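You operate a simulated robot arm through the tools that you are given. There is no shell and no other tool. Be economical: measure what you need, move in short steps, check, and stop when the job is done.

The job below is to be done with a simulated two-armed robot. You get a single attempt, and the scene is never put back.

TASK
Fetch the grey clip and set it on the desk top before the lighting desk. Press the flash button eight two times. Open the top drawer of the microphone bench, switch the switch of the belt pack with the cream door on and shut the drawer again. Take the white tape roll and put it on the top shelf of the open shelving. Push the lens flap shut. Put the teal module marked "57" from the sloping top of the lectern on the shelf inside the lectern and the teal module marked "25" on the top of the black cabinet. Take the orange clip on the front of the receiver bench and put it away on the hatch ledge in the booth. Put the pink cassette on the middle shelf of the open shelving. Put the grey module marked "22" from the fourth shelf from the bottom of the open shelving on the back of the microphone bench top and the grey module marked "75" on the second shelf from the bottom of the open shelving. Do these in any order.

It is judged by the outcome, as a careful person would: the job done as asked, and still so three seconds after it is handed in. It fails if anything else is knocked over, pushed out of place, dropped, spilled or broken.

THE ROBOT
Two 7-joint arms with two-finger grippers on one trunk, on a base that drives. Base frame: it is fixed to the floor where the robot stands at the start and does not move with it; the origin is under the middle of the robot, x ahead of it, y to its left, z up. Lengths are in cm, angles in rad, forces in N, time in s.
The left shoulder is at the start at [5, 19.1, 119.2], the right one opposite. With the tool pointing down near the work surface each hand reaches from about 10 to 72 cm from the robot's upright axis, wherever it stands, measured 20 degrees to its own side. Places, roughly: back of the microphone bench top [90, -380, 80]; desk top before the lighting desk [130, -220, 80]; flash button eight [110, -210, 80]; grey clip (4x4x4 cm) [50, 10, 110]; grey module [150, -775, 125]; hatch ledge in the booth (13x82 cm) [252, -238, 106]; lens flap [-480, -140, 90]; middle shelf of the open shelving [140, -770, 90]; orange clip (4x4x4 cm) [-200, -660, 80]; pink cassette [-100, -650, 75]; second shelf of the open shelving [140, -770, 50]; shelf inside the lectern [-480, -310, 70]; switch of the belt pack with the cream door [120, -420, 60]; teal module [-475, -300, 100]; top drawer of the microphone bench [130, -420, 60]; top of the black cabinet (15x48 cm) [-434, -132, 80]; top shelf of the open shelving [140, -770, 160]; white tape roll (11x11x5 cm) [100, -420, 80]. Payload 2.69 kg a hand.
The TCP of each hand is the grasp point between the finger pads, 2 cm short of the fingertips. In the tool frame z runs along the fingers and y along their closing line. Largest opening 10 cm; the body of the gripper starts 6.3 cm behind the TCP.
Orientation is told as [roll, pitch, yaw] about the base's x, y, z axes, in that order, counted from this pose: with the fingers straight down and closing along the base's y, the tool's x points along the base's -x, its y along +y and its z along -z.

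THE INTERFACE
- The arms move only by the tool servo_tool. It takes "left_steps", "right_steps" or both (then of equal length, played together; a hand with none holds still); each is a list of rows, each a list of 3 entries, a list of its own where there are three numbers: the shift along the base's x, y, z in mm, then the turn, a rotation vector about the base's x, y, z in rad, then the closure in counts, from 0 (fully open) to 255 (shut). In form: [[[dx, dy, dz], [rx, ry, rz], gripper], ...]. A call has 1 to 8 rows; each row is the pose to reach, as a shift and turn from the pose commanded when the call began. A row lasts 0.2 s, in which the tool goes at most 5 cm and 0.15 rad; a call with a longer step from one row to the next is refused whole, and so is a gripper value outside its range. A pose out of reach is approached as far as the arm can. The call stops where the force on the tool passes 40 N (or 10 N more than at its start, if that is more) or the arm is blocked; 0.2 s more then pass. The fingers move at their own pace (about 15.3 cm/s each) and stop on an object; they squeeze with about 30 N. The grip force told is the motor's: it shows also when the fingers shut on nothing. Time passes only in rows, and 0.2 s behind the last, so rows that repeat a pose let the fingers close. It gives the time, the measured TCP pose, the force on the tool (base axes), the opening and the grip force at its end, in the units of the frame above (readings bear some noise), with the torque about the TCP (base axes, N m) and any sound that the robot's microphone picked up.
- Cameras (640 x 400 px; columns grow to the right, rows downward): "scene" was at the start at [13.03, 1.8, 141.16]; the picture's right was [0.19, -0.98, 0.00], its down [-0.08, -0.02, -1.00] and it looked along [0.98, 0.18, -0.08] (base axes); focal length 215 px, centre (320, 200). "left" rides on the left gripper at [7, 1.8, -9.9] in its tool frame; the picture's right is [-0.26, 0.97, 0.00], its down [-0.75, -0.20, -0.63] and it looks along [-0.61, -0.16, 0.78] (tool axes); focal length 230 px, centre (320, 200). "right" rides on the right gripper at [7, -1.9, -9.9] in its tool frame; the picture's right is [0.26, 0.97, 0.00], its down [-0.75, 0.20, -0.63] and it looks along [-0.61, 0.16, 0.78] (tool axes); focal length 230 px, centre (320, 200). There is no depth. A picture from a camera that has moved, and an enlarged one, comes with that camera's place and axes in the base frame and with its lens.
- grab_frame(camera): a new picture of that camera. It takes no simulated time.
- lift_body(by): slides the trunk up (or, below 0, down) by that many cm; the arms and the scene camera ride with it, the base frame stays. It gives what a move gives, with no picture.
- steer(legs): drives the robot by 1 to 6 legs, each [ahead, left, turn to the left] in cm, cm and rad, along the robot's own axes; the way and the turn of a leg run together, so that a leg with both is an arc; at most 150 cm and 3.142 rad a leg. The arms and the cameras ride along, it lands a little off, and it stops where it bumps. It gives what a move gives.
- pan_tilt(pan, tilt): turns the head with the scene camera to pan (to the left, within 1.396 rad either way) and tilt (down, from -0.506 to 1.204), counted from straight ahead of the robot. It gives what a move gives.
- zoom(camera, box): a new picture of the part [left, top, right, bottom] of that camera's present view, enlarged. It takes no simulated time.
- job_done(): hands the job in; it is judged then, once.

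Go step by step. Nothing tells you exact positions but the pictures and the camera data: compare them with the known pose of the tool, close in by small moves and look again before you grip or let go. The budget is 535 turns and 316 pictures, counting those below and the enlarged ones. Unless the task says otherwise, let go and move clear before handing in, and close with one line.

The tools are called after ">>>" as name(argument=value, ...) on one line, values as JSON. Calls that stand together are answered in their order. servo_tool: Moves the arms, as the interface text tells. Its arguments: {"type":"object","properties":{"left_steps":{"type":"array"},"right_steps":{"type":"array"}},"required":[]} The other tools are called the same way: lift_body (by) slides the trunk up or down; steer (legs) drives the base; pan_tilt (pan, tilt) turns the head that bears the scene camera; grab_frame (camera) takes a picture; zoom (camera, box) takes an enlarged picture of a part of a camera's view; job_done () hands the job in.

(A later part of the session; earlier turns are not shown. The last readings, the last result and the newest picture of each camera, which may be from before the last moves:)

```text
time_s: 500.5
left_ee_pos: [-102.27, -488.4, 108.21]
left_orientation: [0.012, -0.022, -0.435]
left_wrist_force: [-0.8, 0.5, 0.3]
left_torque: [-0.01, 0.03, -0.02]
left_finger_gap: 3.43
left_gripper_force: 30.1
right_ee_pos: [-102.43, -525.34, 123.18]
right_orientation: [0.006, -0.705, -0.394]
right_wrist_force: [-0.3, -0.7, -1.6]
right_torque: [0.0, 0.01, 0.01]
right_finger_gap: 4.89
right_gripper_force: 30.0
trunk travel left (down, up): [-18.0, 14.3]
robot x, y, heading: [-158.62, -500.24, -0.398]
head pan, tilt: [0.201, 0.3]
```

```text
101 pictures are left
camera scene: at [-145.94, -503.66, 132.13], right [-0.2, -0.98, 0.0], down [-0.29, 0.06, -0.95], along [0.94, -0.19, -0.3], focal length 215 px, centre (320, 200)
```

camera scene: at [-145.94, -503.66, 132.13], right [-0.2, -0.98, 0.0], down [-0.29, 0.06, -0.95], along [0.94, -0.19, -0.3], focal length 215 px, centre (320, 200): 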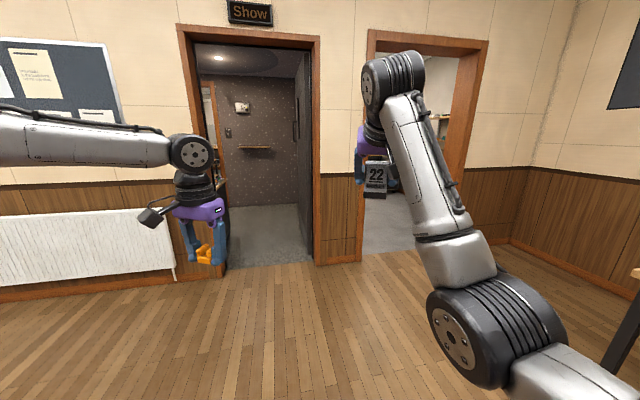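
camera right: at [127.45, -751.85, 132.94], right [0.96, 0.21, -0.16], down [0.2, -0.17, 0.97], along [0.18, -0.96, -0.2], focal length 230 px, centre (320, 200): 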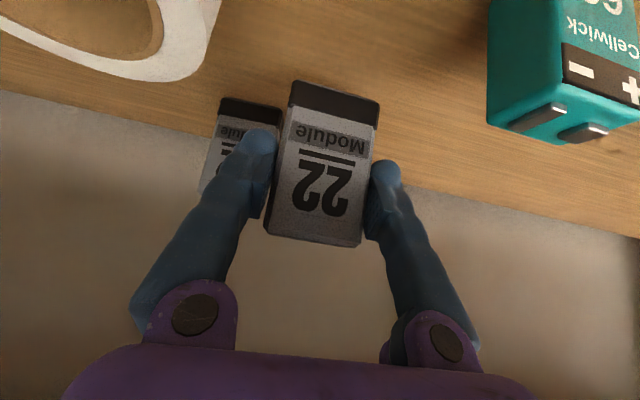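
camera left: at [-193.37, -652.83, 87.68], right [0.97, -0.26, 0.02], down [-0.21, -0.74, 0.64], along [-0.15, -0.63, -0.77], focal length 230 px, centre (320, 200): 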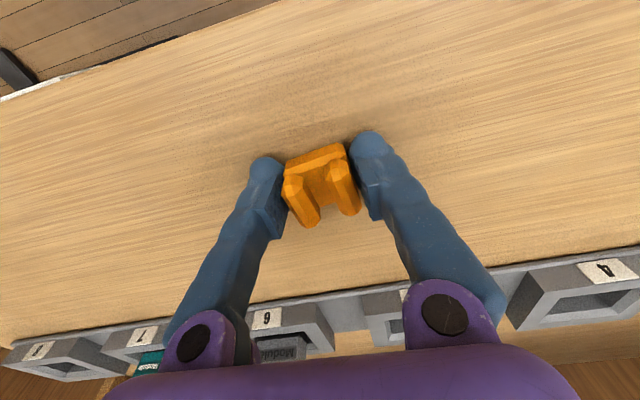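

Stretch the left arm forward (pitched) and line up with door 1.

>>> servo_tool(left_steps=[[[27, -22, 0], [-0.061, -0.13, 0], 255], [[54, -45, 0], [-0.122, -0.261, 0], 255], [[81, -67, 0], [-0.183, -0.391, 0], 255], [[109, -90, 0], [-0.243, -0.521, 0], 255], [[136, -112, 0], [-0.304, -0.652, 0], 255], [[163, -134, 0], [-0.365, -0.782, 0], 255], [[190, -157, 0], [-0.426, -0.912, 0], 255], [[218, -179, 0], [-0.486, -1.042, 0], 255]])

>>> steer(legs=[[98.6, 49.2, 0]])

>>> pan_tilt(pan=0.9, tilt=0.5)

>>> grab_frame(camera="scene")

```text
time_s: 502.3
left_ee_pos: [-80.37, -506.53, 108.08]
left_orientation: [0.007, -1.171, -0.43]
left_wrist_force: [0.7, -0.2, -0.4]
left_torque: [-0.04, 0.01, 0.04]
left_finger_gap: 3.43
left_gripper_force: 30.0
right_ee_pos: [-102.19, -525.35, 123.12]
right_orientation: [0.005, -0.703, -0.393]
right_wrist_force: [0.7, 0.3, -1.2]
right_torque: [-0.01, 0.02, 0.02]
right_finger_gap: 4.87
right_gripper_force: 29.7
trunk travel left (down, up): [-18.0, 14.3]
robot x, y, heading: [-158.81, -500.15, -0.405]
head pan, tilt: [0.201, 0.3]
```

```text
time_s: 507.9
left_ee_pos: [29.15, -498.11, 108.31]
left_orientation: [0.012, -1.174, -0.419]
left_wrist_force: [0.8, 0.6, -0.1]
left_torque: [-0.01, 0.02, 0.03]
left_finger_gap: 3.43
left_gripper_force: 30.1
right_ee_pos: [7.54, -517.41, 123.14]
right_orientation: [0.004, -0.705, -0.378]
right_wrist_force: [0.8, -0.2, -0.9]
right_torque: [0.0, 0.0, -0.05]
right_finger_gap: 4.89
right_gripper_force: 30.6
trunk travel left (down, up): [-18.0, 14.3]
robot x, y, heading: [-49.42, -493.74, -0.383]
head pan, tilt: [0.201, 0.3]
```

```text
time_s: 509.0
left_ee_pos: [29.17, -498.1, 108.35]
left_orientation: [0.015, -1.173, -0.419]
left_wrist_force: [0.2, -0.2, -0.7]
left_torque: [0.03, 0.02, -0.02]
left_finger_gap: 3.44
left_gripper_force: 29.9
right_ee_pos: [7.59, -517.26, 123.1]
right_orientation: [0.005, -0.705, -0.377]
right_wrist_force: [0.0, -0.1, -1.0]
right_torque: [0.05, 0.03, -0.01]
right_finger_gap: 4.9
right_gripper_force: 29.5
trunk travel left (down, up): [-18.0, 14.3]
robot x, y, heading: [-49.1, -493.33, -0.385]
head pan, tilt: [0.901, 0.499]
```

```text
100 pictures are left
camera scene: at [-37.6, -490.32, 130.3], right [0.49, -0.87, 0.0], down [-0.42, -0.24, -0.88], along [0.76, 0.43, -0.48], focal length 215 px, centre (320, 200)
```

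scene: 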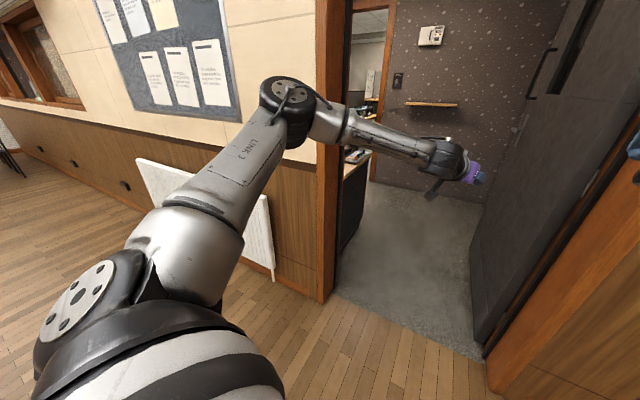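

Good clearance. Drive in through door 1.

>>> steer(legs=[[78.8, 31.9, 0], [78.8, 31.9, 0]])

>>> pan_tilt(pan=1.2, tilt=0.5)

>>> grab_frame(camera="scene")

```text
time_s: 517.6
left_ee_pos: [199.31, -496.52, 108.27]
left_orientation: [0.013, -1.173, -0.417]
left_wrist_force: [-0.3, 0.0, -0.3]
left_torque: [0.0, 0.01, 0.01]
left_finger_gap: 3.44
left_gripper_force: 29.7
right_ee_pos: [177.79, -515.86, 123.15]
right_orientation: [0.005, -0.705, -0.374]
right_wrist_force: [0.5, 0.4, -0.9]
right_torque: [0.01, 0.02, -0.01]
right_finger_gap: 4.87
right_gripper_force: 29.5
trunk travel left (down, up): [-18.0, 14.3]
robot x, y, heading: [120.91, -492.16, -0.38]
head pan, tilt: [0.901, 0.499]
```

```text
time_s: 518.5
left_ee_pos: [199.26, -496.44, 108.32]
left_orientation: [0.012, -1.171, -0.417]
left_wrist_force: [0.5, 0.1, -1.2]
left_torque: [0.02, 0.01, 0.01]
left_finger_gap: 3.43
left_gripper_force: 29.9
right_ee_pos: [177.73, -515.92, 123.03]
right_orientation: [0.003, -0.705, -0.375]
right_wrist_force: [0.0, -0.3, -0.7]
right_torque: [0.0, 0.01, 0.01]
right_finger_gap: 4.88
right_gripper_force: 30.1
trunk travel left (down, up): [-18.0, 14.3]
robot x, y, heading: [120.95, -491.88, -0.38]
head pan, tilt: [1.201, 0.499]
```

```text
99 pictures are left
camera scene: at [130.76, -486.73, 130.3], right [0.73, -0.68, 0.0], down [-0.33, -0.35, -0.88], along [0.6, 0.64, -0.48], focal length 215 px, centre (320, 200)
```

scene: 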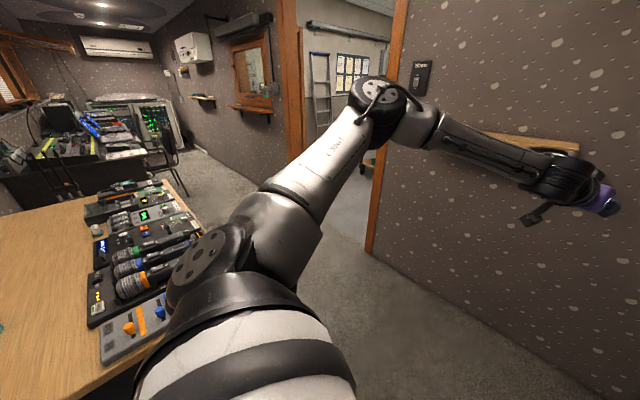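

In the booth. Retract the left arm to vertical, then turn left partway and move into the aisle.

>>> servo_tool(left_steps=[[[-27, 22, 0], [0.058, 0.131, 0], 255], [[-55, 43, 0], [0.116, 0.263, 0], 255], [[-83, 65, 0], [0.175, 0.394, 0], 255], [[-110, 87, 0], [0.233, 0.526, 0], 255], [[-138, 109, 0], [0.291, 0.657, 0], 255], [[-166, 130, 0], [0.349, 0.788, 0], 255], [[-193, 152, 0], [0.408, 0.92, 0], 255], [[-221, 174, 0], [0.466, 1.051, 0], 255]])

>>> steer(legs=[[26, 14, 0], [0, 0, 2.78]])

>>> grab_frame(camera="scene")

```text
time_s: 520.2
left_ee_pos: [176.91, -479.01, 108.13]
left_orientation: [0.015, -0.022, -0.418]
left_wrist_force: [0.2, 0.2, 0.1]
left_torque: [0.0, -0.04, -0.01]
left_finger_gap: 3.43
left_gripper_force: 30.3
right_ee_pos: [177.83, -515.78, 123.11]
right_orientation: [0.005, -0.705, -0.374]
right_wrist_force: [0.5, 0.4, -1.3]
right_torque: [0.0, 0.01, 0.03]
right_finger_gap: 4.88
right_gripper_force: 29.4
trunk travel left (down, up): [-18.0, 14.3]
robot x, y, heading: [121.03, -492.07, -0.38]
head pan, tilt: [1.201, 0.499]
```

```text
time_s: 528.9
left_ee_pos: [92.65, -483.84, 108.25]
left_orientation: [0.013, -0.023, 2.42]
left_wrist_force: [0.6, -0.5, -0.6]
left_torque: [0.01, 0.0, 0.0]
left_finger_gap: 3.4
left_gripper_force: 30.0
right_ee_pos: [103.13, -448.67, 123.1]
right_orientation: [0.005, -0.704, 2.463]
right_wrist_force: [0.3, 0.0, -0.7]
right_torque: [0.01, -0.03, 0.01]
right_finger_gap: 4.88
right_gripper_force: 30.2
trunk travel left (down, up): [-18.0, 14.3]
robot x, y, heading: [150.45, -488.69, 2.45]
head pan, tilt: [1.201, 0.499]
```

```text
98 pictures are left
camera scene: at [139.24, -490.33, 130.3], right [-0.49, 0.87, 0.0], down [0.42, 0.24, -0.88], along [-0.76, -0.43, -0.48], focal length 215 px, centre (320, 200)
```

scene: 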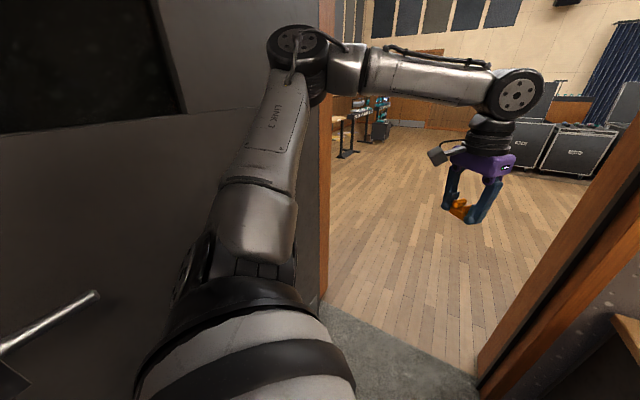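

From here the back of the bench is reachable over its end. Move to ≈[124, −475] keeping this heading, and lower the trunk 10 cm.

>>> steer(legs=[[28.5, 5.5, -0.04]])

>>> pan_tilt(pan=-0.2, tilt=0.6)

>>> lift_body(by=-10)

>>> grab_frame(camera="scene")

```text
time_s: 531.0
left_ee_pos: [67.45, -466.32, 108.03]
left_orientation: [0.014, -0.023, 2.369]
left_wrist_force: [0.2, -0.1, -0.8]
left_torque: [-0.04, -0.05, 0.03]
left_finger_gap: 3.46
left_gripper_force: 30.5
right_ee_pos: [79.63, -431.71, 123.22]
right_orientation: [0.005, -0.705, 2.412]
right_wrist_force: [0.0, 0.5, -1.0]
right_torque: [-0.01, 0.04, 0.0]
right_finger_gap: 4.9
right_gripper_force: 30.1
trunk travel left (down, up): [-18.0, 14.3]
robot x, y, heading: [124.75, -474.05, 2.409]
head pan, tilt: [1.201, 0.499]
```

```text
time_s: 532.5
left_ee_pos: [67.5, -466.42, 108.28]
left_orientation: [0.014, -0.023, 2.371]
left_wrist_force: [0.1, -0.1, -0.2]
left_torque: [0.0, 0.0, 0.0]
left_finger_gap: 3.42
left_gripper_force: 29.8
right_ee_pos: [79.66, -431.73, 123.17]
right_orientation: [0.004, -0.706, 2.414]
right_wrist_force: [-0.1, 0.5, -0.3]
right_torque: [0.0, -0.04, 0.02]
right_finger_gap: 4.89
right_gripper_force: 30.0
trunk travel left (down, up): [-18.0, 14.3]
robot x, y, heading: [125.09, -473.6, 2.406]
head pan, tilt: [-0.201, 0.6]
```

```text
time_s: 533.8
left_ee_pos: [67.52, -466.45, 98.08]
left_orientation: [0.014, -0.021, 2.369]
left_wrist_force: [-0.3, -0.3, -0.9]
left_torque: [-0.01, 0.02, -0.03]
left_finger_gap: 3.45
left_gripper_force: 29.9
right_ee_pos: [79.73, -431.7, 113.14]
right_orientation: [0.003, -0.706, 2.412]
right_wrist_force: [-0.3, -0.5, -0.2]
right_torque: [-0.01, 0.0, -0.01]
right_finger_gap: 4.89
right_gripper_force: 29.9
trunk travel left (down, up): [-8.0, 24.3]
robot x, y, heading: [124.51, -474.18, 2.406]
head pan, tilt: [-0.201, 0.6]
```

```text
97 pictures are left
camera scene: at [116.6, -463.93, 119.4], right [0.81, 0.59, 0.0], down [0.33, -0.46, -0.83], along [-0.49, 0.66, -0.56], focal length 215 px, centre (320, 200)
```

scene: 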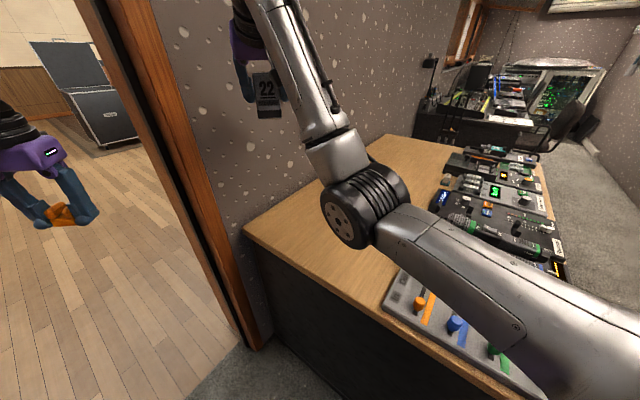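

Move the module over [82, −411] toward the bench.

>>> servo_tool(right_steps=[[[5, 40, -10], [0, 0, 0], 255], [[10, 80, -25], [0, 0, 0], 255], [[14, 120, -45], [0, 0, 0], 255], [[18, 160, -70], [0, 0, 0], 255], [[23, 200, -95], [0, 0, 0], 255], [[23, 207, -140], [0, 0, 0], 255], [[23, 207, -185], [0, 0, 0], 255], [[23, 207, -225], [0, 0, 0], 255]])

>>> grab_frame(camera="right")

>>> grab_frame(camera="scene")

```text
time_s: 535.6
left_ee_pos: [67.38, -466.35, 98.21]
left_orientation: [0.013, -0.024, 2.37]
left_wrist_force: [-0.2, -0.1, -0.7]
left_torque: [-0.01, 0.02, -0.03]
left_finger_gap: 3.44
left_gripper_force: 29.9
right_ee_pos: [81.67, -411.12, 90.71]
right_orientation: [0.005, -0.704, 2.416]
right_wrist_force: [-0.3, -0.3, -0.4]
right_torque: [-0.01, -0.01, -0.01]
right_finger_gap: 4.89
right_gripper_force: 29.5
trunk travel left (down, up): [-8.0, 24.3]
robot x, y, heading: [124.34, -474.09, 2.402]
head pan, tilt: [-0.201, 0.6]
```

```text
96 pictures are left
camera right: at [91.94, -417.54, 93.76], right [-0.49, -0.85, -0.16], down [-0.25, -0.04, 0.97], along [-0.83, 0.52, -0.2], focal length 230 px, centre (320, 200)
```

right: 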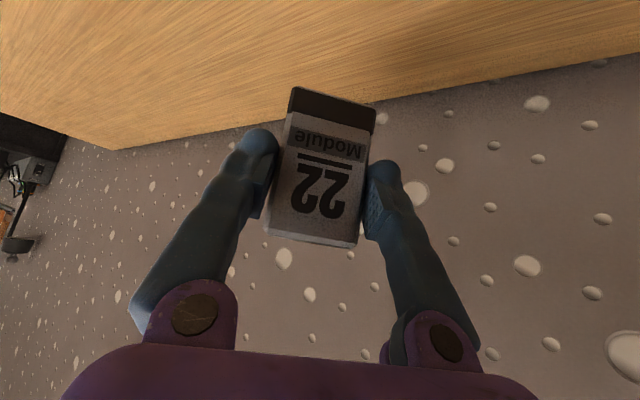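

```text
95 pictures are left
camera scene: at [116.57, -463.9, 119.39], right [0.81, 0.59, 0.0], down [0.34, -0.46, -0.82], along [-0.49, 0.66, -0.57], focal length 215 px, centre (320, 200)
```

scene: 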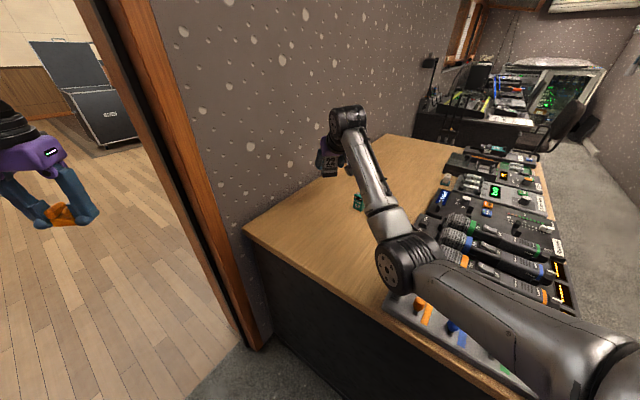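

I'll raise the trunk 8 cm to keep the elbow well clear of the tray, then lower the hand.

>>> lift_body(by=8)

>>> servo_tool(right_steps=[[[0, 0, -40], [0, 0, 0], 255], [[0, 0, -80], [0, 0, 0], 255], [[0, 0, -120], [0, 0, 0], 255], [[0, 0, -150], [0, 0, 0], 255], [[0, 0, -165], [0, 0, 0], 255]])

>>> grab_frame(camera="scene")

```text
time_s: 536.8
left_ee_pos: [67.51, -466.37, 106.3]
left_orientation: [0.015, -0.022, 2.369]
left_wrist_force: [-0.1, -0.6, 0.1]
left_torque: [0.03, 0.01, 0.04]
left_finger_gap: 3.44
left_gripper_force: 29.9
right_ee_pos: [81.88, -411.25, 98.66]
right_orientation: [0.005, -0.706, 2.412]
right_wrist_force: [0.3, -0.2, -1.4]
right_torque: [0.0, -0.03, 0.04]
right_finger_gap: 4.88
right_gripper_force: 30.7
trunk travel left (down, up): [-16.0, 16.3]
robot x, y, heading: [124.7, -473.96, 2.401]
head pan, tilt: [-0.201, 0.6]
```

```text
time_s: 538.0
left_ee_pos: [67.41, -466.35, 106.15]
left_orientation: [0.013, -0.023, 2.37]
left_wrist_force: [0.1, 0.3, -0.2]
left_torque: [0.02, 0.02, -0.02]
left_finger_gap: 3.42
left_gripper_force: 30.3
right_ee_pos: [81.96, -411.31, 82.13]
right_orientation: [0.004, -0.704, 2.414]
right_wrist_force: [0.1, 0.1, -1.2]
right_torque: [-0.03, -0.05, -0.01]
right_finger_gap: 4.9
right_gripper_force: 29.8
trunk travel left (down, up): [-16.0, 16.3]
robot x, y, heading: [124.89, -473.45, 2.403]
head pan, tilt: [-0.201, 0.6]
```

```text
94 pictures are left
camera scene: at [116.57, -463.91, 127.39], right [0.81, 0.59, 0.0], down [0.33, -0.46, -0.82], along [-0.49, 0.66, -0.57], focal length 215 px, centre (320, 200)
```

scene: 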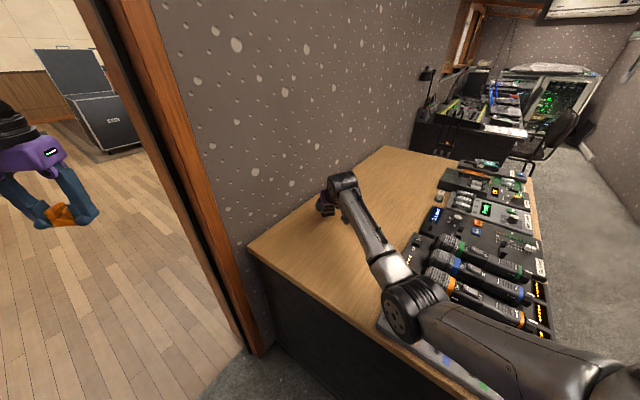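

>>> servo_tool(right_steps=[[[0, 0, -8], [0, 0, 0], 255], [[0, 0, -13], [0, 0, 0], 255], [[0, 0, -18], [0, 0, 0], 255], [[0, 0, -23], [0, 0, 0], 255]])

```text
time_s: 539.0
left_ee_pos: [67.67, -466.44, 106.32]
left_orientation: [0.014, -0.025, 2.369]
left_wrist_force: [-0.2, 0.4, 0.1]
left_torque: [0.03, -0.05, -0.01]
left_finger_gap: 3.42
left_gripper_force: 30.4
right_ee_pos: [81.69, -411.1, 80.56]
right_orientation: [0.006, -0.718, 2.414]
right_wrist_force: [4.7, -1.9, 18.0]
right_torque: [-0.12, -0.34, -0.01]
right_finger_gap: 4.88
right_gripper_force: 30.2
trunk travel left (down, up): [-16.0, 16.3]
robot x, y, heading: [124.53, -474.19, 2.402]
head pan, tilt: [-0.201, 0.6]
```

Contact (18 N). Release: open a little, back off along the hand's line and up.

>>> servo_tool(right_steps=[[[0, 0, 3], [0, 0, 0], 110], [[0, 0, 3], [0, 0, 0], 70], [[0, 0, 3], [0, 0, 0], 70], [[0, 0, 30], [0, 0, 0], 70], [[0, 0, 75], [0, 0, 0], 70], [[10, -10, 120], [0, 0, 0], 70], [[30, -30, 155], [0, 0, 0], 70]])

>>> grab_frame(camera="right")

>>> grab_frame(camera="scene")

```text
time_s: 540.6
left_ee_pos: [67.45, -466.51, 106.29]
left_orientation: [0.013, -0.022, 2.37]
left_wrist_force: [-0.1, -0.3, -1.4]
left_torque: [0.0, 0.03, 0.0]
left_finger_gap: 3.42
left_gripper_force: 29.9
right_ee_pos: [85.0, -413.96, 95.4]
right_orientation: [0.005, -0.707, 2.412]
right_wrist_force: [0.5, -0.5, 0.0]
right_torque: [0.01, 0.01, -0.03]
right_finger_gap: 7.25
right_gripper_force: 0.1
trunk travel left (down, up): [-16.0, 16.3]
robot x, y, heading: [124.99, -473.72, 2.404]
head pan, tilt: [-0.201, 0.6]
```

```text
93 pictures are left
camera right: at [95.06, -420.41, 98.53], right [-0.49, -0.85, -0.16], down [-0.25, -0.04, 0.97], along [-0.83, 0.52, -0.2], focal length 230 px, centre (320, 200)
```

right: 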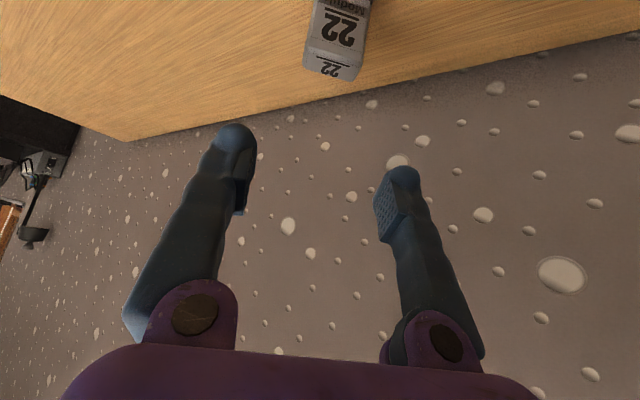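

```text
92 pictures are left
camera scene: at [116.61, -463.96, 127.4], right [0.81, 0.59, 0.0], down [0.33, -0.45, -0.83], along [-0.49, 0.66, -0.56], focal length 215 px, centre (320, 200)
```

scene: 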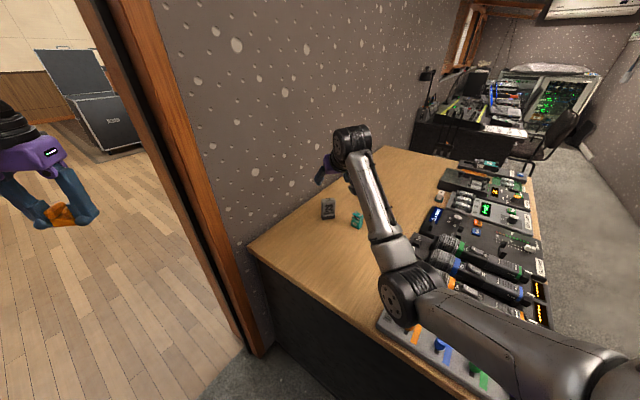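

Module 22 stands at the back of the bench. Raise and reshape the right arm for the aisle.

>>> servo_tool(right_steps=[[[15, -15, 40], [-0.05, -0.056, 0], 0], [[30, -30, 80], [-0.1, -0.112, 0], 0], [[45, -45, 120], [-0.16, -0.175, 0], 0], [[60, -60, 160], [-0.22, -0.24, 0], 0], [[75, -75, 200], [-0.28, -0.31, 0], 0], [[90, -95, 240], [-0.34, -0.38, 0], 0], [[105, -115, 280], [-0.4, -0.45, 0], 0], [[120, -135, 315], [-0.467, -0.52, 0], 0]])

>>> lift_body(by=14)

>>> servo_tool(right_steps=[[[20, -25, 20], [0, 0, 0], 0], [[40, -50, 40], [0, 0, 0], 0], [[65, -80, 40], [0, 0, 0], 0], [[90, -110, 40], [0, 0, 0], 0], [[110, -135, 30], [0, 0, 0], 0]])

>>> grab_frame(camera="scene")

```text
time_s: 542.4
left_ee_pos: [67.52, -466.53, 106.26]
left_orientation: [0.011, -0.025, 2.371]
left_wrist_force: [1.0, -0.5, 0.1]
left_torque: [0.05, 0.0, 0.02]
left_finger_gap: 3.4
left_gripper_force: 29.9
right_ee_pos: [97.01, -427.8, 127.04]
right_orientation: [0.007, -0.009, 2.412]
right_wrist_force: [-0.3, -0.3, -0.4]
right_torque: [0.02, 0.04, -0.03]
right_finger_gap: 10.01
right_gripper_force: 0.0
trunk travel left (down, up): [-16.0, 16.3]
robot x, y, heading: [124.97, -474.11, 2.407]
head pan, tilt: [-0.201, 0.6]
```

```text
time_s: 544.0
left_ee_pos: [67.48, -466.36, 120.26]
left_orientation: [0.013, -0.023, 2.369]
left_wrist_force: [-0.6, 0.5, -0.3]
left_torque: [0.01, 0.0, 0.0]
left_finger_gap: 3.41
left_gripper_force: 29.9
right_ee_pos: [96.95, -427.57, 140.8]
right_orientation: [0.007, -0.006, 2.412]
right_wrist_force: [0.1, -0.4, 0.5]
right_torque: [-0.01, 0.0, 0.0]
right_finger_gap: 10.0
right_gripper_force: 0.0
trunk travel left (down, up): [-30.0, 2.3]
robot x, y, heading: [124.49, -473.9, 2.406]
head pan, tilt: [-0.201, 0.6]
```

```text
time_s: 545.2
left_ee_pos: [67.52, -466.44, 120.19]
left_orientation: [0.014, -0.022, 2.369]
left_wrist_force: [0.3, 0.2, -0.2]
left_torque: [0.01, -0.03, 0.04]
left_finger_gap: 3.43
left_gripper_force: 30.0
right_ee_pos: [107.87, -440.93, 143.89]
right_orientation: [0.007, -0.006, 2.41]
right_wrist_force: [-0.2, -0.8, -0.6]
right_torque: [0.04, 0.05, 0.01]
right_finger_gap: 9.98
right_gripper_force: 0.1
trunk travel left (down, up): [-30.0, 2.3]
robot x, y, heading: [124.95, -474.17, 2.407]
head pan, tilt: [-0.201, 0.6]
```

```text
91 pictures are left
camera scene: at [116.6, -463.88, 141.39], right [0.81, 0.59, 0.0], down [0.33, -0.46, -0.82], along [-0.49, 0.66, -0.57], focal length 215 px, centre (320, 200)
```

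scene: 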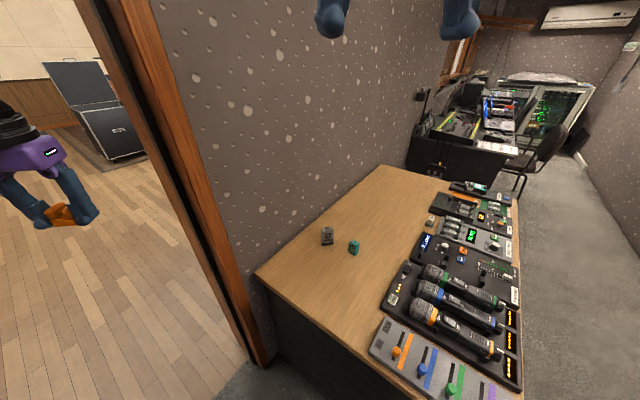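

Back out into the aisle and head up toward the hatch ledge.

>>> steer(legs=[[-62, -48, 0], [0, 0, -0.837], [100, 0, 0], [82, 0, 0]])

>>> pan_tilt(pan=-0.6, tilt=0.4)

>>> grab_frame(camera="scene")

```text
time_s: 561.0
left_ee_pos: [165.71, -248.88, 120.24]
left_orientation: [0.014, -0.021, 1.556]
left_wrist_force: [0.0, 0.8, -0.2]
left_torque: [-0.05, 0.0, 0.0]
left_finger_gap: 3.44
left_gripper_force: 30.4
right_ee_pos: [212.0, -260.66, 143.81]
right_orientation: [0.008, -0.007, 1.6]
right_wrist_force: [0.0, 0.9, -0.1]
right_torque: [-0.01, 0.01, -0.02]
right_finger_gap: 10.0
right_gripper_force: 0.0
trunk travel left (down, up): [-30.0, 2.3]
robot x, y, heading: [199.54, -295.47, 1.595]
head pan, tilt: [-0.201, 0.6]
```

```text
time_s: 561.8
left_ee_pos: [165.66, -248.93, 120.26]
left_orientation: [0.014, -0.023, 1.557]
left_wrist_force: [-0.5, -0.1, -0.3]
left_torque: [0.01, 0.01, 0.0]
left_finger_gap: 3.43
left_gripper_force: 29.8
right_ee_pos: [212.01, -260.83, 143.85]
right_orientation: [0.007, -0.006, 1.599]
right_wrist_force: [-0.3, 0.4, 0.5]
right_torque: [0.01, 0.0, 0.0]
right_finger_gap: 9.99
right_gripper_force: 0.1
trunk travel left (down, up): [-30.0, 2.3]
robot x, y, heading: [199.97, -295.95, 1.593]
head pan, tilt: [-0.6, 0.4]
```

```text
90 pictures are left
camera scene: at [204.68, -283.75, 143.21], right [0.84, -0.55, 0.0], down [-0.21, -0.33, -0.92], along [0.5, 0.77, -0.39], focal length 215 px, centre (320, 200)
```

scene: 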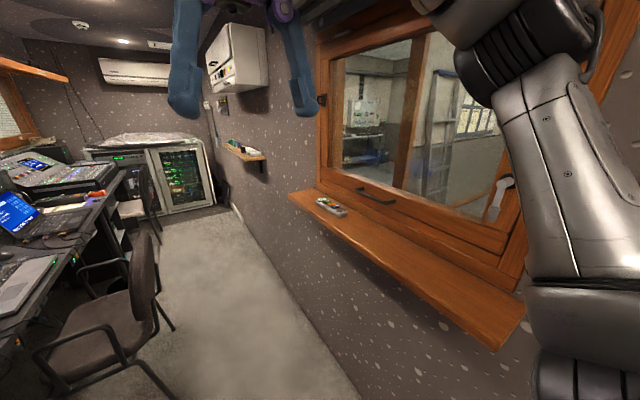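

The ledge: front edge x≈242, y −280…−197, free but for a gadget at the far end. Turn to face it.

>>> steer(legs=[[-3, 4, 0], [0, 0, -1.593], [0, 18, 0]])

>>> grab_frame(camera="left")

```text
time_s: 568.5
left_ee_pos: [241.12, -246.18, 120.33]
left_orientation: [0.014, -0.022, 0.001]
left_wrist_force: [0.2, -0.4, -0.1]
left_torque: [0.0, 0.04, -0.01]
left_finger_gap: 3.42
left_gripper_force: 29.8
right_ee_pos: [230.04, -292.68, 143.87]
right_orientation: [0.006, -0.006, 0.046]
right_wrist_force: [-0.3, 0.6, -0.1]
right_torque: [0.02, 0.04, -0.01]
right_finger_gap: 9.98
right_gripper_force: 0.0
trunk travel left (down, up): [-30.0, 2.3]
robot x, y, heading: [194.89, -280.81, 0.036]
head pan, tilt: [-0.6, 0.4]
```

```text
89 pictures are left
camera left: at [233.95, -244.54, 129.78], right [0.26, 0.97, 0.02], down [0.74, -0.21, 0.64], along [0.63, -0.15, -0.76], focal length 230 px, centre (320, 200)
```

left: 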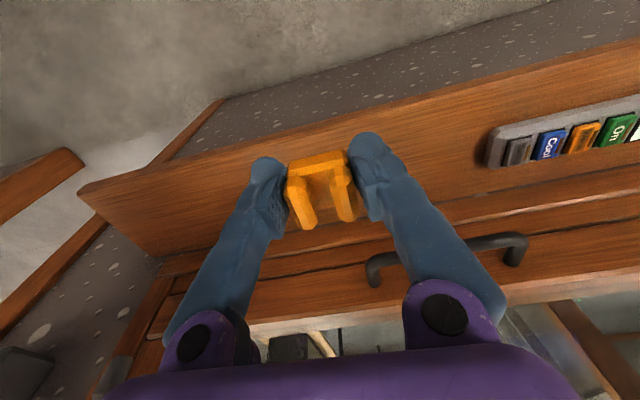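

Shift 10 cm right to stay clear of the hatch handle, then move the clip over the ledge centre and lower.

>>> steer(legs=[[0, -11, -0.03]])

>>> servo_tool(left_steps=[[[35, 0, 0], [0, 0, 0], 255], [[67, 0, 0], [0, 0, 0], 255], [[67, 0, -40], [0, 0, 0], 255], [[67, 0, -80], [0, 0, 0], 255], [[67, 0, -105], [0, 0, 0], 255]])

>>> grab_frame(camera="left")

```text
time_s: 570.1
left_ee_pos: [242.36, -258.23, 120.13]
left_orientation: [0.013, -0.023, -0.027]
left_wrist_force: [0.7, -0.3, -0.1]
left_torque: [0.01, 0.03, -0.03]
left_finger_gap: 3.44
left_gripper_force: 29.5
right_ee_pos: [229.89, -304.33, 143.94]
right_orientation: [0.006, -0.008, 0.013]
right_wrist_force: [0.7, -1.0, 0.4]
right_torque: [0.05, -0.04, 0.0]
right_finger_gap: 10.0
right_gripper_force: 0.0
trunk travel left (down, up): [-30.0, 2.3]
robot x, y, heading: [195.2, -291.74, 0.008]
head pan, tilt: [-0.6, 0.4]
```

```text
time_s: 571.3
left_ee_pos: [248.86, -258.28, 109.82]
left_orientation: [0.014, -0.023, -0.029]
left_wrist_force: [0.1, 0.5, -0.2]
left_torque: [0.02, 0.04, 0.02]
left_finger_gap: 3.45
left_gripper_force: 30.3
right_ee_pos: [229.95, -304.3, 143.9]
right_orientation: [0.008, -0.007, 0.014]
right_wrist_force: [-0.2, -0.2, 0.0]
right_torque: [0.0, 0.01, -0.01]
right_finger_gap: 9.99
right_gripper_force: 0.0
trunk travel left (down, up): [-30.0, 2.3]
robot x, y, heading: [194.89, -291.16, 0.012]
head pan, tilt: [-0.6, 0.4]
```

```text
88 pictures are left
camera left: at [241.74, -256.47, 119.39], right [0.28, 0.96, 0.02], down [0.73, -0.23, 0.64], along [0.62, -0.17, -0.76], focal length 230 px, centre (320, 200)
```

left: 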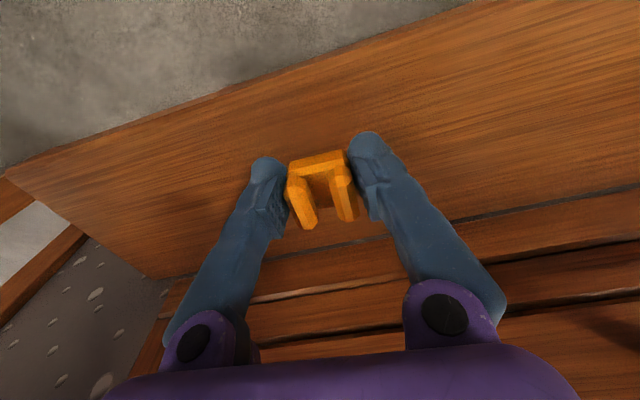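

Over the ledge middle. Lower to contact, release, and rise.

>>> servo_tool(left_steps=[[[0, 0, -8], [0, 0, 0], 255], [[0, 0, -14], [0, 0, 0], 255], [[0, 0, -20], [0, 0, 0], 255], [[0, 0, -26], [0, 0, 0], 255]])

```text
time_s: 572.3
left_ee_pos: [248.93, -258.33, 107.78]
left_orientation: [0.015, -0.036, -0.027]
left_wrist_force: [-2.4, 9.4, 37.5]
left_torque: [0.02, 0.24, -0.03]
left_finger_gap: 3.45
left_gripper_force: 30.3
right_ee_pos: [229.42, -304.52, 144.16]
right_orientation: [0.007, -0.011, 0.012]
right_wrist_force: [0.3, 0.2, -0.3]
right_torque: [-0.02, 0.01, 0.0]
right_finger_gap: 9.98
right_gripper_force: 0.1
trunk travel left (down, up): [-30.0, 2.3]
robot x, y, heading: [195.12, -291.46, 0.007]
head pan, tilt: [-0.6, 0.4]
```

>>> servo_tool(left_steps=[[[0, 0, 4], [0, 0, 0], 200], [[0, 0, 4], [0, 0, 0], 120], [[0, 0, 4], [0, 0, 0], 120], [[0, 0, 40], [0, 0, 0], 120], [[0, 0, 85], [0, 0, 0], 120], [[-20, 0, 120], [0, 0, 0], 120], [[-60, 0, 140], [0, 0, 0], 120]])

>>> grab_frame(camera="left")

```text
time_s: 573.9
left_ee_pos: [242.79, -258.39, 121.39]
left_orientation: [0.015, -0.023, -0.028]
left_wrist_force: [-0.4, 0.4, -0.5]
left_torque: [0.0, -0.03, 0.02]
left_finger_gap: 5.29
left_gripper_force: 0.1
right_ee_pos: [229.76, -304.31, 143.96]
right_orientation: [0.008, -0.009, 0.014]
right_wrist_force: [0.0, -0.4, 1.2]
right_torque: [0.02, -0.03, -0.01]
right_finger_gap: 9.98
right_gripper_force: 0.0
trunk travel left (down, up): [-30.0, 2.3]
robot x, y, heading: [195.5, -291.41, 0.009]
head pan, tilt: [-0.6, 0.4]
```

```text
87 pictures are left
camera left: at [235.76, -256.55, 130.89], right [0.28, 0.96, 0.02], down [0.73, -0.23, 0.64], along [0.62, -0.17, -0.76], focal length 230 px, centre (320, 200)
```

left: 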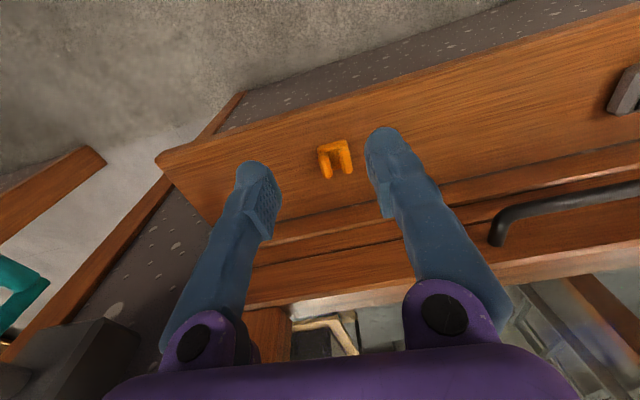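

Orange clip placed on the ledge. Now retrace out of the booth: turn to +y, back down the aisle, swing toward the door.

>>> steer(legs=[[-2, 0, 0], [0, 0, 1.57], [-100, -4, 0], [-88, -4, 0], [0, 0, 0.83]])

>>> pan_tilt(pan=0.3, tilt=0.5)

>>> grab_frame(camera="scene")

```text
time_s: 589.6
left_ee_pos: [143.92, -470.0, 121.28]
left_orientation: [0.015, -0.024, 2.357]
left_wrist_force: [1.6, 0.4, 0.3]
left_torque: [0.01, 0.01, 0.0]
left_finger_gap: 5.29
left_gripper_force: 0.0
right_ee_pos: [184.96, -445.62, 143.88]
right_orientation: [0.007, -0.008, 2.398]
right_wrist_force: [0.0, -0.4, 0.7]
right_torque: [0.0, -0.01, 0.02]
right_finger_gap: 9.99
right_gripper_force: 0.0
trunk travel left (down, up): [-30.0, 2.3]
robot x, y, heading: [201.51, -478.22, 2.389]
head pan, tilt: [-0.6, 0.4]
```

```text
time_s: 590.9
left_ee_pos: [143.78, -469.96, 121.23]
left_orientation: [0.013, -0.022, 2.354]
left_wrist_force: [-0.9, 0.7, -0.6]
left_torque: [-0.03, 0.0, 0.01]
left_finger_gap: 5.29
left_gripper_force: 0.1
right_ee_pos: [184.86, -445.54, 143.84]
right_orientation: [0.006, -0.006, 2.397]
right_wrist_force: [-0.9, -0.5, 0.1]
right_torque: [-0.01, -0.01, 0.03]
right_finger_gap: 10.02
right_gripper_force: 0.0
trunk travel left (down, up): [-30.0, 2.3]
robot x, y, heading: [201.49, -478.83, 2.395]
head pan, tilt: [0.3, 0.499]
```

```text
86 pictures are left
camera scene: at [190.29, -471.89, 142.3], right [0.43, 0.9, 0.0], down [0.43, -0.21, -0.88], along [-0.79, 0.38, -0.48], focal length 215 px, centre (320, 200)
```

scene: 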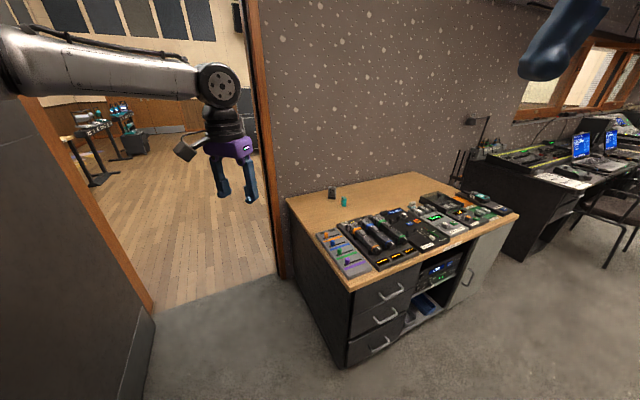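

Stretch both arms forward into the narrow door posture.

>>> servo_tool(left_steps=[[[-18, 30, 0], [0.102, 0.101, 0], 128], [[-36, 60, 0], [0.204, 0.203, 0], 128], [[-54, 91, 0], [0.306, 0.304, 0], 128], [[-72, 121, 0], [0.408, 0.405, 0], 128], [[-90, 151, 0], [0.51, 0.507, 0], 128], [[-108, 181, 0], [0.612, 0.608, 0], 128], [[-126, 212, -5], [0.714, 0.71, 0], 128], [[-144, 242, -10], [0.815, 0.811, 0], 128]], right_steps=[[[-30, 11, 0], [0, 0, 0], 128], [[-60, 22, -15], [0, 0, 0], 128], [[-92, 34, -35], [0, 0, 0], 128], [[-122, 45, -55], [0, 0, 0], 128], [[-152, 56, -75], [0, 0, 0], 128], [[-183, 68, -100], [0, 0, 0], 128], [[-213, 79, -125], [0, 0, 0], 128], [[-240, 90, -150], [0, 0, 0], 128]])

>>> steer(legs=[[36, 38, 0]])

>>> pan_tilt(pan=0.9, tilt=0.45)

>>> grab_frame(camera="scene")

```text
time_s: 592.6
left_ee_pos: [129.39, -445.64, 120.02]
left_orientation: [-0.001, -1.171, 2.367]
left_wrist_force: [0.0, 0.6, 0.1]
left_torque: [-0.02, -0.02, 0.02]
left_finger_gap: 4.98
left_gripper_force: 0.0
right_ee_pos: [160.55, -436.58, 128.55]
right_orientation: [0.006, -0.004, 2.399]
right_wrist_force: [-0.5, 0.6, -0.8]
right_torque: [-0.02, -0.05, -0.02]
right_finger_gap: 4.98
right_gripper_force: 0.0
trunk travel left (down, up): [-30.0, 2.3]
robot x, y, heading: [201.29, -478.57, 2.39]
head pan, tilt: [0.3, 0.499]
```

```text
time_s: 596.6
left_ee_pos: [77.06, -448.96, 120.18]
left_orientation: [0.007, -1.172, 2.358]
left_wrist_force: [-0.4, 0.2, 0.6]
left_torque: [0.03, 0.0, -0.01]
left_finger_gap: 4.94
left_gripper_force: 0.1
right_ee_pos: [108.54, -439.99, 128.69]
right_orientation: [0.008, -0.006, 2.399]
right_wrist_force: [0.3, 0.6, -0.6]
right_torque: [0.01, 0.02, -0.01]
right_finger_gap: 4.96
right_gripper_force: 0.1
trunk travel left (down, up): [-30.0, 2.3]
robot x, y, heading: [149.26, -482.28, 2.388]
head pan, tilt: [0.3, 0.499]
```

```text
time_s: 597.6
left_ee_pos: [77.14, -448.94, 120.42]
left_orientation: [0.008, -1.173, 2.358]
left_wrist_force: [0.4, 0.0, 0.3]
left_torque: [-0.02, 0.03, 0.02]
left_finger_gap: 4.98
left_gripper_force: 0.1
right_ee_pos: [108.45, -440.02, 128.76]
right_orientation: [0.007, -0.008, 2.398]
right_wrist_force: [1.0, -0.6, 0.1]
right_torque: [0.0, -0.01, 0.02]
right_finger_gap: 4.99
right_gripper_force: 0.1
trunk travel left (down, up): [-30.0, 2.3]
robot x, y, heading: [148.97, -481.94, 2.391]
head pan, tilt: [0.901, 0.45]
```

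```text
85 pictures are left
camera scene: at [136.96, -480.62, 142.75], right [-0.15, 0.99, 0.0], down [0.43, 0.06, -0.9], along [-0.89, -0.13, -0.44], focal length 215 px, centre (320, 200)
```

scene: 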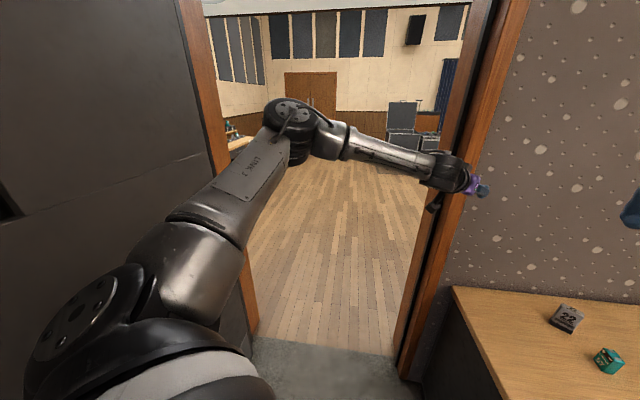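

>>> steer(legs=[[0, 0, 0.4]])

>>> pan_tilt(pan=-0.3, tilt=0.4)

>>> grab_frame(camera="scene")

```text
time_s: 599.1
left_ee_pos: [69.9, -478.72, 120.24]
left_orientation: [0.008, -1.172, 2.747]
left_wrist_force: [-0.4, -0.4, -0.4]
left_torque: [-0.03, 0.01, 0.0]
left_finger_gap: 4.97
left_gripper_force: 0.0
right_ee_pos: [95.56, -458.35, 128.75]
right_orientation: [0.007, -0.007, 2.786]
right_wrist_force: [0.6, -0.2, -0.5]
right_torque: [-0.01, -0.03, -0.03]
right_finger_gap: 4.99
right_gripper_force: 0.0
trunk travel left (down, up): [-30.0, 2.3]
robot x, y, heading: [149.04, -482.21, 2.776]
head pan, tilt: [0.901, 0.45]
```

```text
time_s: 600.5
left_ee_pos: [69.97, -478.71, 120.24]
left_orientation: [0.011, -1.173, 2.746]
left_wrist_force: [0.0, 0.3, 0.1]
left_torque: [0.0, 0.02, -0.01]
left_finger_gap: 4.99
left_gripper_force: 0.0
right_ee_pos: [95.57, -458.48, 128.73]
right_orientation: [0.007, -0.006, 2.785]
right_wrist_force: [-0.2, -0.2, -0.3]
right_torque: [-0.01, 0.02, 0.03]
right_finger_gap: 4.99
right_gripper_force: 0.1
trunk travel left (down, up): [-30.0, 2.3]
robot x, y, heading: [148.95, -481.97, 2.777]
head pan, tilt: [-0.3, 0.4]
```

```text
84 pictures are left
camera scene: at [137.94, -474.87, 143.21], right [0.61, 0.79, 0.0], down [0.31, -0.24, -0.92], along [-0.73, 0.57, -0.39], focal length 215 px, centre (320, 200)
```

scene: 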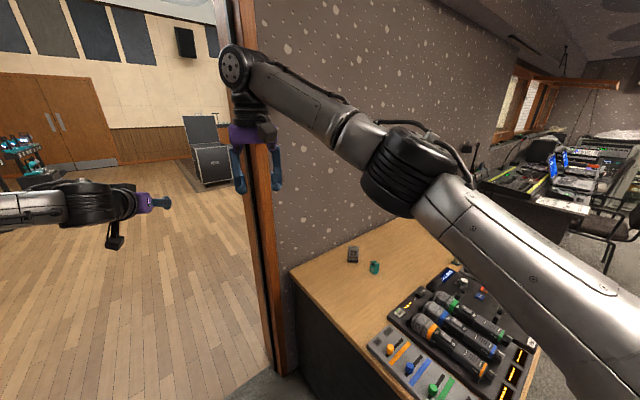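

Shift to y≈−494 and exit in stages.

>>> steer(legs=[[-4.4, 11.6, 0], [50, 19, 0]])

>>> grab_frame(camera="scene")

```text
time_s: 604.9
left_ee_pos: [16.39, -492.18, 120.18]
left_orientation: [0.01, -1.174, 2.752]
left_wrist_force: [-0.6, -0.3, 0.3]
left_torque: [0.02, -0.02, 0.02]
left_finger_gap: 4.99
left_gripper_force: 0.1
right_ee_pos: [41.97, -471.62, 128.69]
right_orientation: [0.007, -0.006, 2.792]
right_wrist_force: [0.1, 1.0, 0.4]
right_torque: [-0.02, -0.03, 0.03]
right_finger_gap: 5.0
right_gripper_force: 0.1
trunk travel left (down, up): [-30.0, 2.3]
robot x, y, heading: [95.64, -494.76, 2.782]
head pan, tilt: [-0.3, 0.4]
```

```text
83 pictures are left
camera scene: at [84.44, -487.89, 143.21], right [0.61, 0.79, 0.0], down [0.31, -0.24, -0.92], along [-0.73, 0.56, -0.39], focal length 215 px, centre (320, 200)
```

scene: 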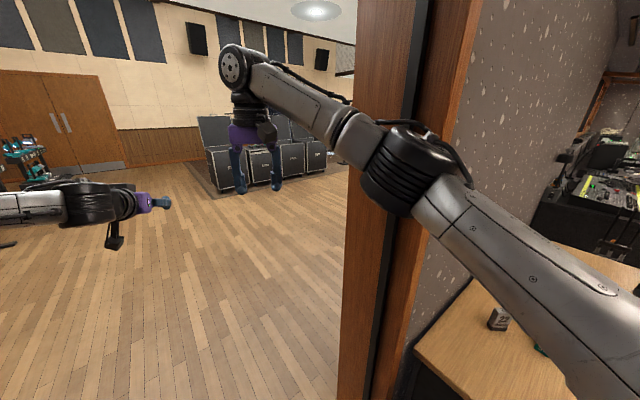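

>>> steer(legs=[[47, 17.5, 0], [75, 28, 0]])

>>> pan_tilt(pan=-0.1, tilt=0.2)

>>> grab_frame(camera="scene")

```text
time_s: 611.8
left_ee_pos: [-114.29, -489.75, 120.2]
left_orientation: [0.007, -1.172, 2.746]
left_wrist_force: [-0.8, 0.6, 0.1]
left_torque: [0.01, -0.01, 0.0]
left_finger_gap: 4.96
left_gripper_force: 0.0
right_ee_pos: [-88.74, -469.53, 128.72]
right_orientation: [0.006, -0.007, 2.784]
right_wrist_force: [-0.5, 1.3, -0.2]
right_torque: [0.0, -0.03, -0.02]
right_finger_gap: 4.99
right_gripper_force: 0.0
trunk travel left (down, up): [-30.0, 2.3]
robot x, y, heading: [-35.4, -493.26, 2.778]
head pan, tilt: [-0.3, 0.4]
```

```text
time_s: 612.5
left_ee_pos: [-114.27, -489.68, 120.27]
left_orientation: [0.007, -1.174, 2.745]
left_wrist_force: [0.9, -0.3, 0.0]
left_torque: [-0.01, 0.03, 0.0]
left_finger_gap: 4.99
left_gripper_force: 0.2
right_ee_pos: [-88.71, -469.58, 128.62]
right_orientation: [0.006, -0.006, 2.782]
right_wrist_force: [0.2, -0.4, -0.6]
right_torque: [-0.01, 0.02, -0.02]
right_finger_gap: 4.96
right_gripper_force: 0.0
trunk travel left (down, up): [-30.0, 2.3]
robot x, y, heading: [-35.17, -493.2, 2.78]
head pan, tilt: [-0.099, 0.201]
```

```text
82 pictures are left
camera scene: at [-47.38, -487.51, 145.06], right [0.45, 0.89, 0.0], down [0.18, -0.09, -0.98], along [-0.88, 0.44, -0.2], focal length 215 px, centre (320, 200)
```

scene: 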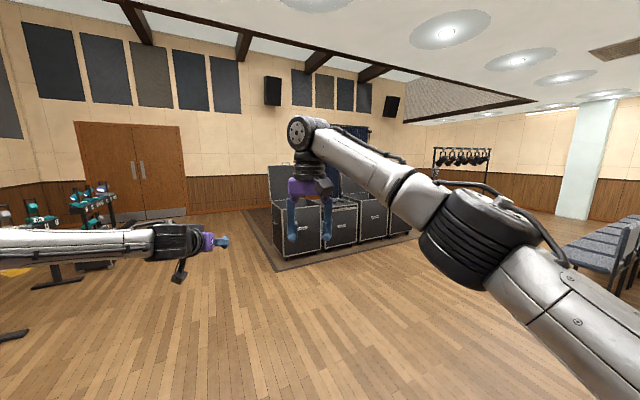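

Out in the hall; flight cases stand around x≈−330. Retract the left arm and drive along y≈−480 to look behind them.

>>> servo_tool(left_steps=[[[25, -17, 0], [-0.055, -0.134, 0], 0], [[50, -35, 0], [-0.111, -0.268, 0], 0], [[75, -52, 0], [-0.166, -0.402, 0], 0], [[100, -70, 0], [-0.222, -0.536, 0], 0], [[125, -87, 0], [-0.277, -0.67, 0], 0], [[150, -105, 0], [-0.333, -0.804, 0], 0], [[175, -122, 0], [-0.388, -0.938, 0], 0], [[200, -140, 0], [-0.444, -1.072, 0], 0]])

>>> steer(legs=[[130, 46, 0], [130, 46, 0]])

>>> pan_tilt(pan=-0.5, tilt=0.25)

>>> grab_frame(camera="scene")

```text
time_s: 614.3
left_ee_pos: [-94.24, -504.04, 120.29]
left_orientation: [0.004, -0.01, 2.748]
left_wrist_force: [0.4, -0.8, 0.5]
left_torque: [0.03, 0.0, -0.01]
left_finger_gap: 9.96
left_gripper_force: 0.0
right_ee_pos: [-88.67, -469.65, 128.73]
right_orientation: [0.005, -0.007, 2.784]
right_wrist_force: [0.1, -0.2, 0.6]
right_torque: [0.01, 0.0, -0.02]
right_finger_gap: 5.0
right_gripper_force: 0.1
trunk travel left (down, up): [-30.0, 2.3]
robot x, y, heading: [-35.09, -493.09, 2.78]
head pan, tilt: [-0.099, 0.201]
```

```text
time_s: 627.7
left_ee_pos: [-371.37, -501.9, 120.22]
left_orientation: [0.005, -0.012, 2.753]
left_wrist_force: [-0.9, -0.4, 0.4]
left_torque: [0.0, 0.01, -0.01]
left_finger_gap: 10.02
left_gripper_force: 0.1
right_ee_pos: [-366.15, -467.56, 128.85]
right_orientation: [0.006, -0.007, 2.793]
right_wrist_force: [-0.7, -0.2, -0.4]
right_torque: [-0.02, 0.02, 0.02]
right_finger_gap: 4.96
right_gripper_force: 0.1
trunk travel left (down, up): [-30.0, 2.3]
robot x, y, heading: [-312.43, -490.93, 2.785]
head pan, tilt: [-0.099, 0.201]
```

```text
time_s: 628.6
left_ee_pos: [-371.57, -501.89, 120.15]
left_orientation: [0.006, -0.012, 2.754]
left_wrist_force: [0.7, 0.5, -0.1]
left_torque: [0.0, 0.02, -0.02]
left_finger_gap: 9.98
left_gripper_force: 0.0
right_ee_pos: [-366.17, -467.37, 128.78]
right_orientation: [0.007, -0.007, 2.792]
right_wrist_force: [-0.4, -0.3, -0.1]
right_torque: [-0.01, -0.01, 0.0]
right_finger_gap: 4.95
right_gripper_force: 0.1
trunk travel left (down, up): [-30.0, 2.3]
robot x, y, heading: [-312.24, -490.45, 2.783]
head pan, tilt: [-0.499, 0.25]
```

```text
81 pictures are left
camera scene: at [-322.4, -482.25, 144.62], right [0.75, 0.66, 0.0], down [0.16, -0.19, -0.97], along [-0.64, 0.73, -0.25], focal length 215 px, centre (320, 200)
```

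scene: 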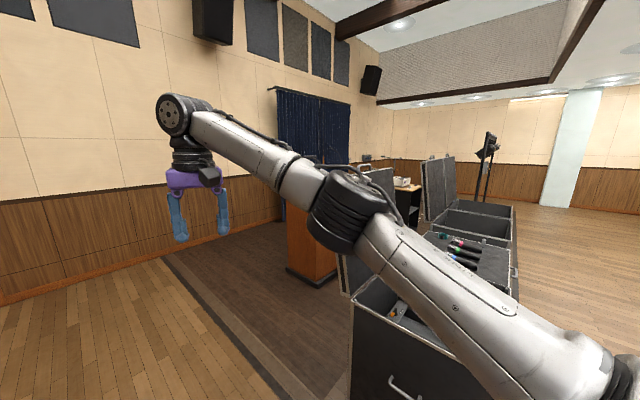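

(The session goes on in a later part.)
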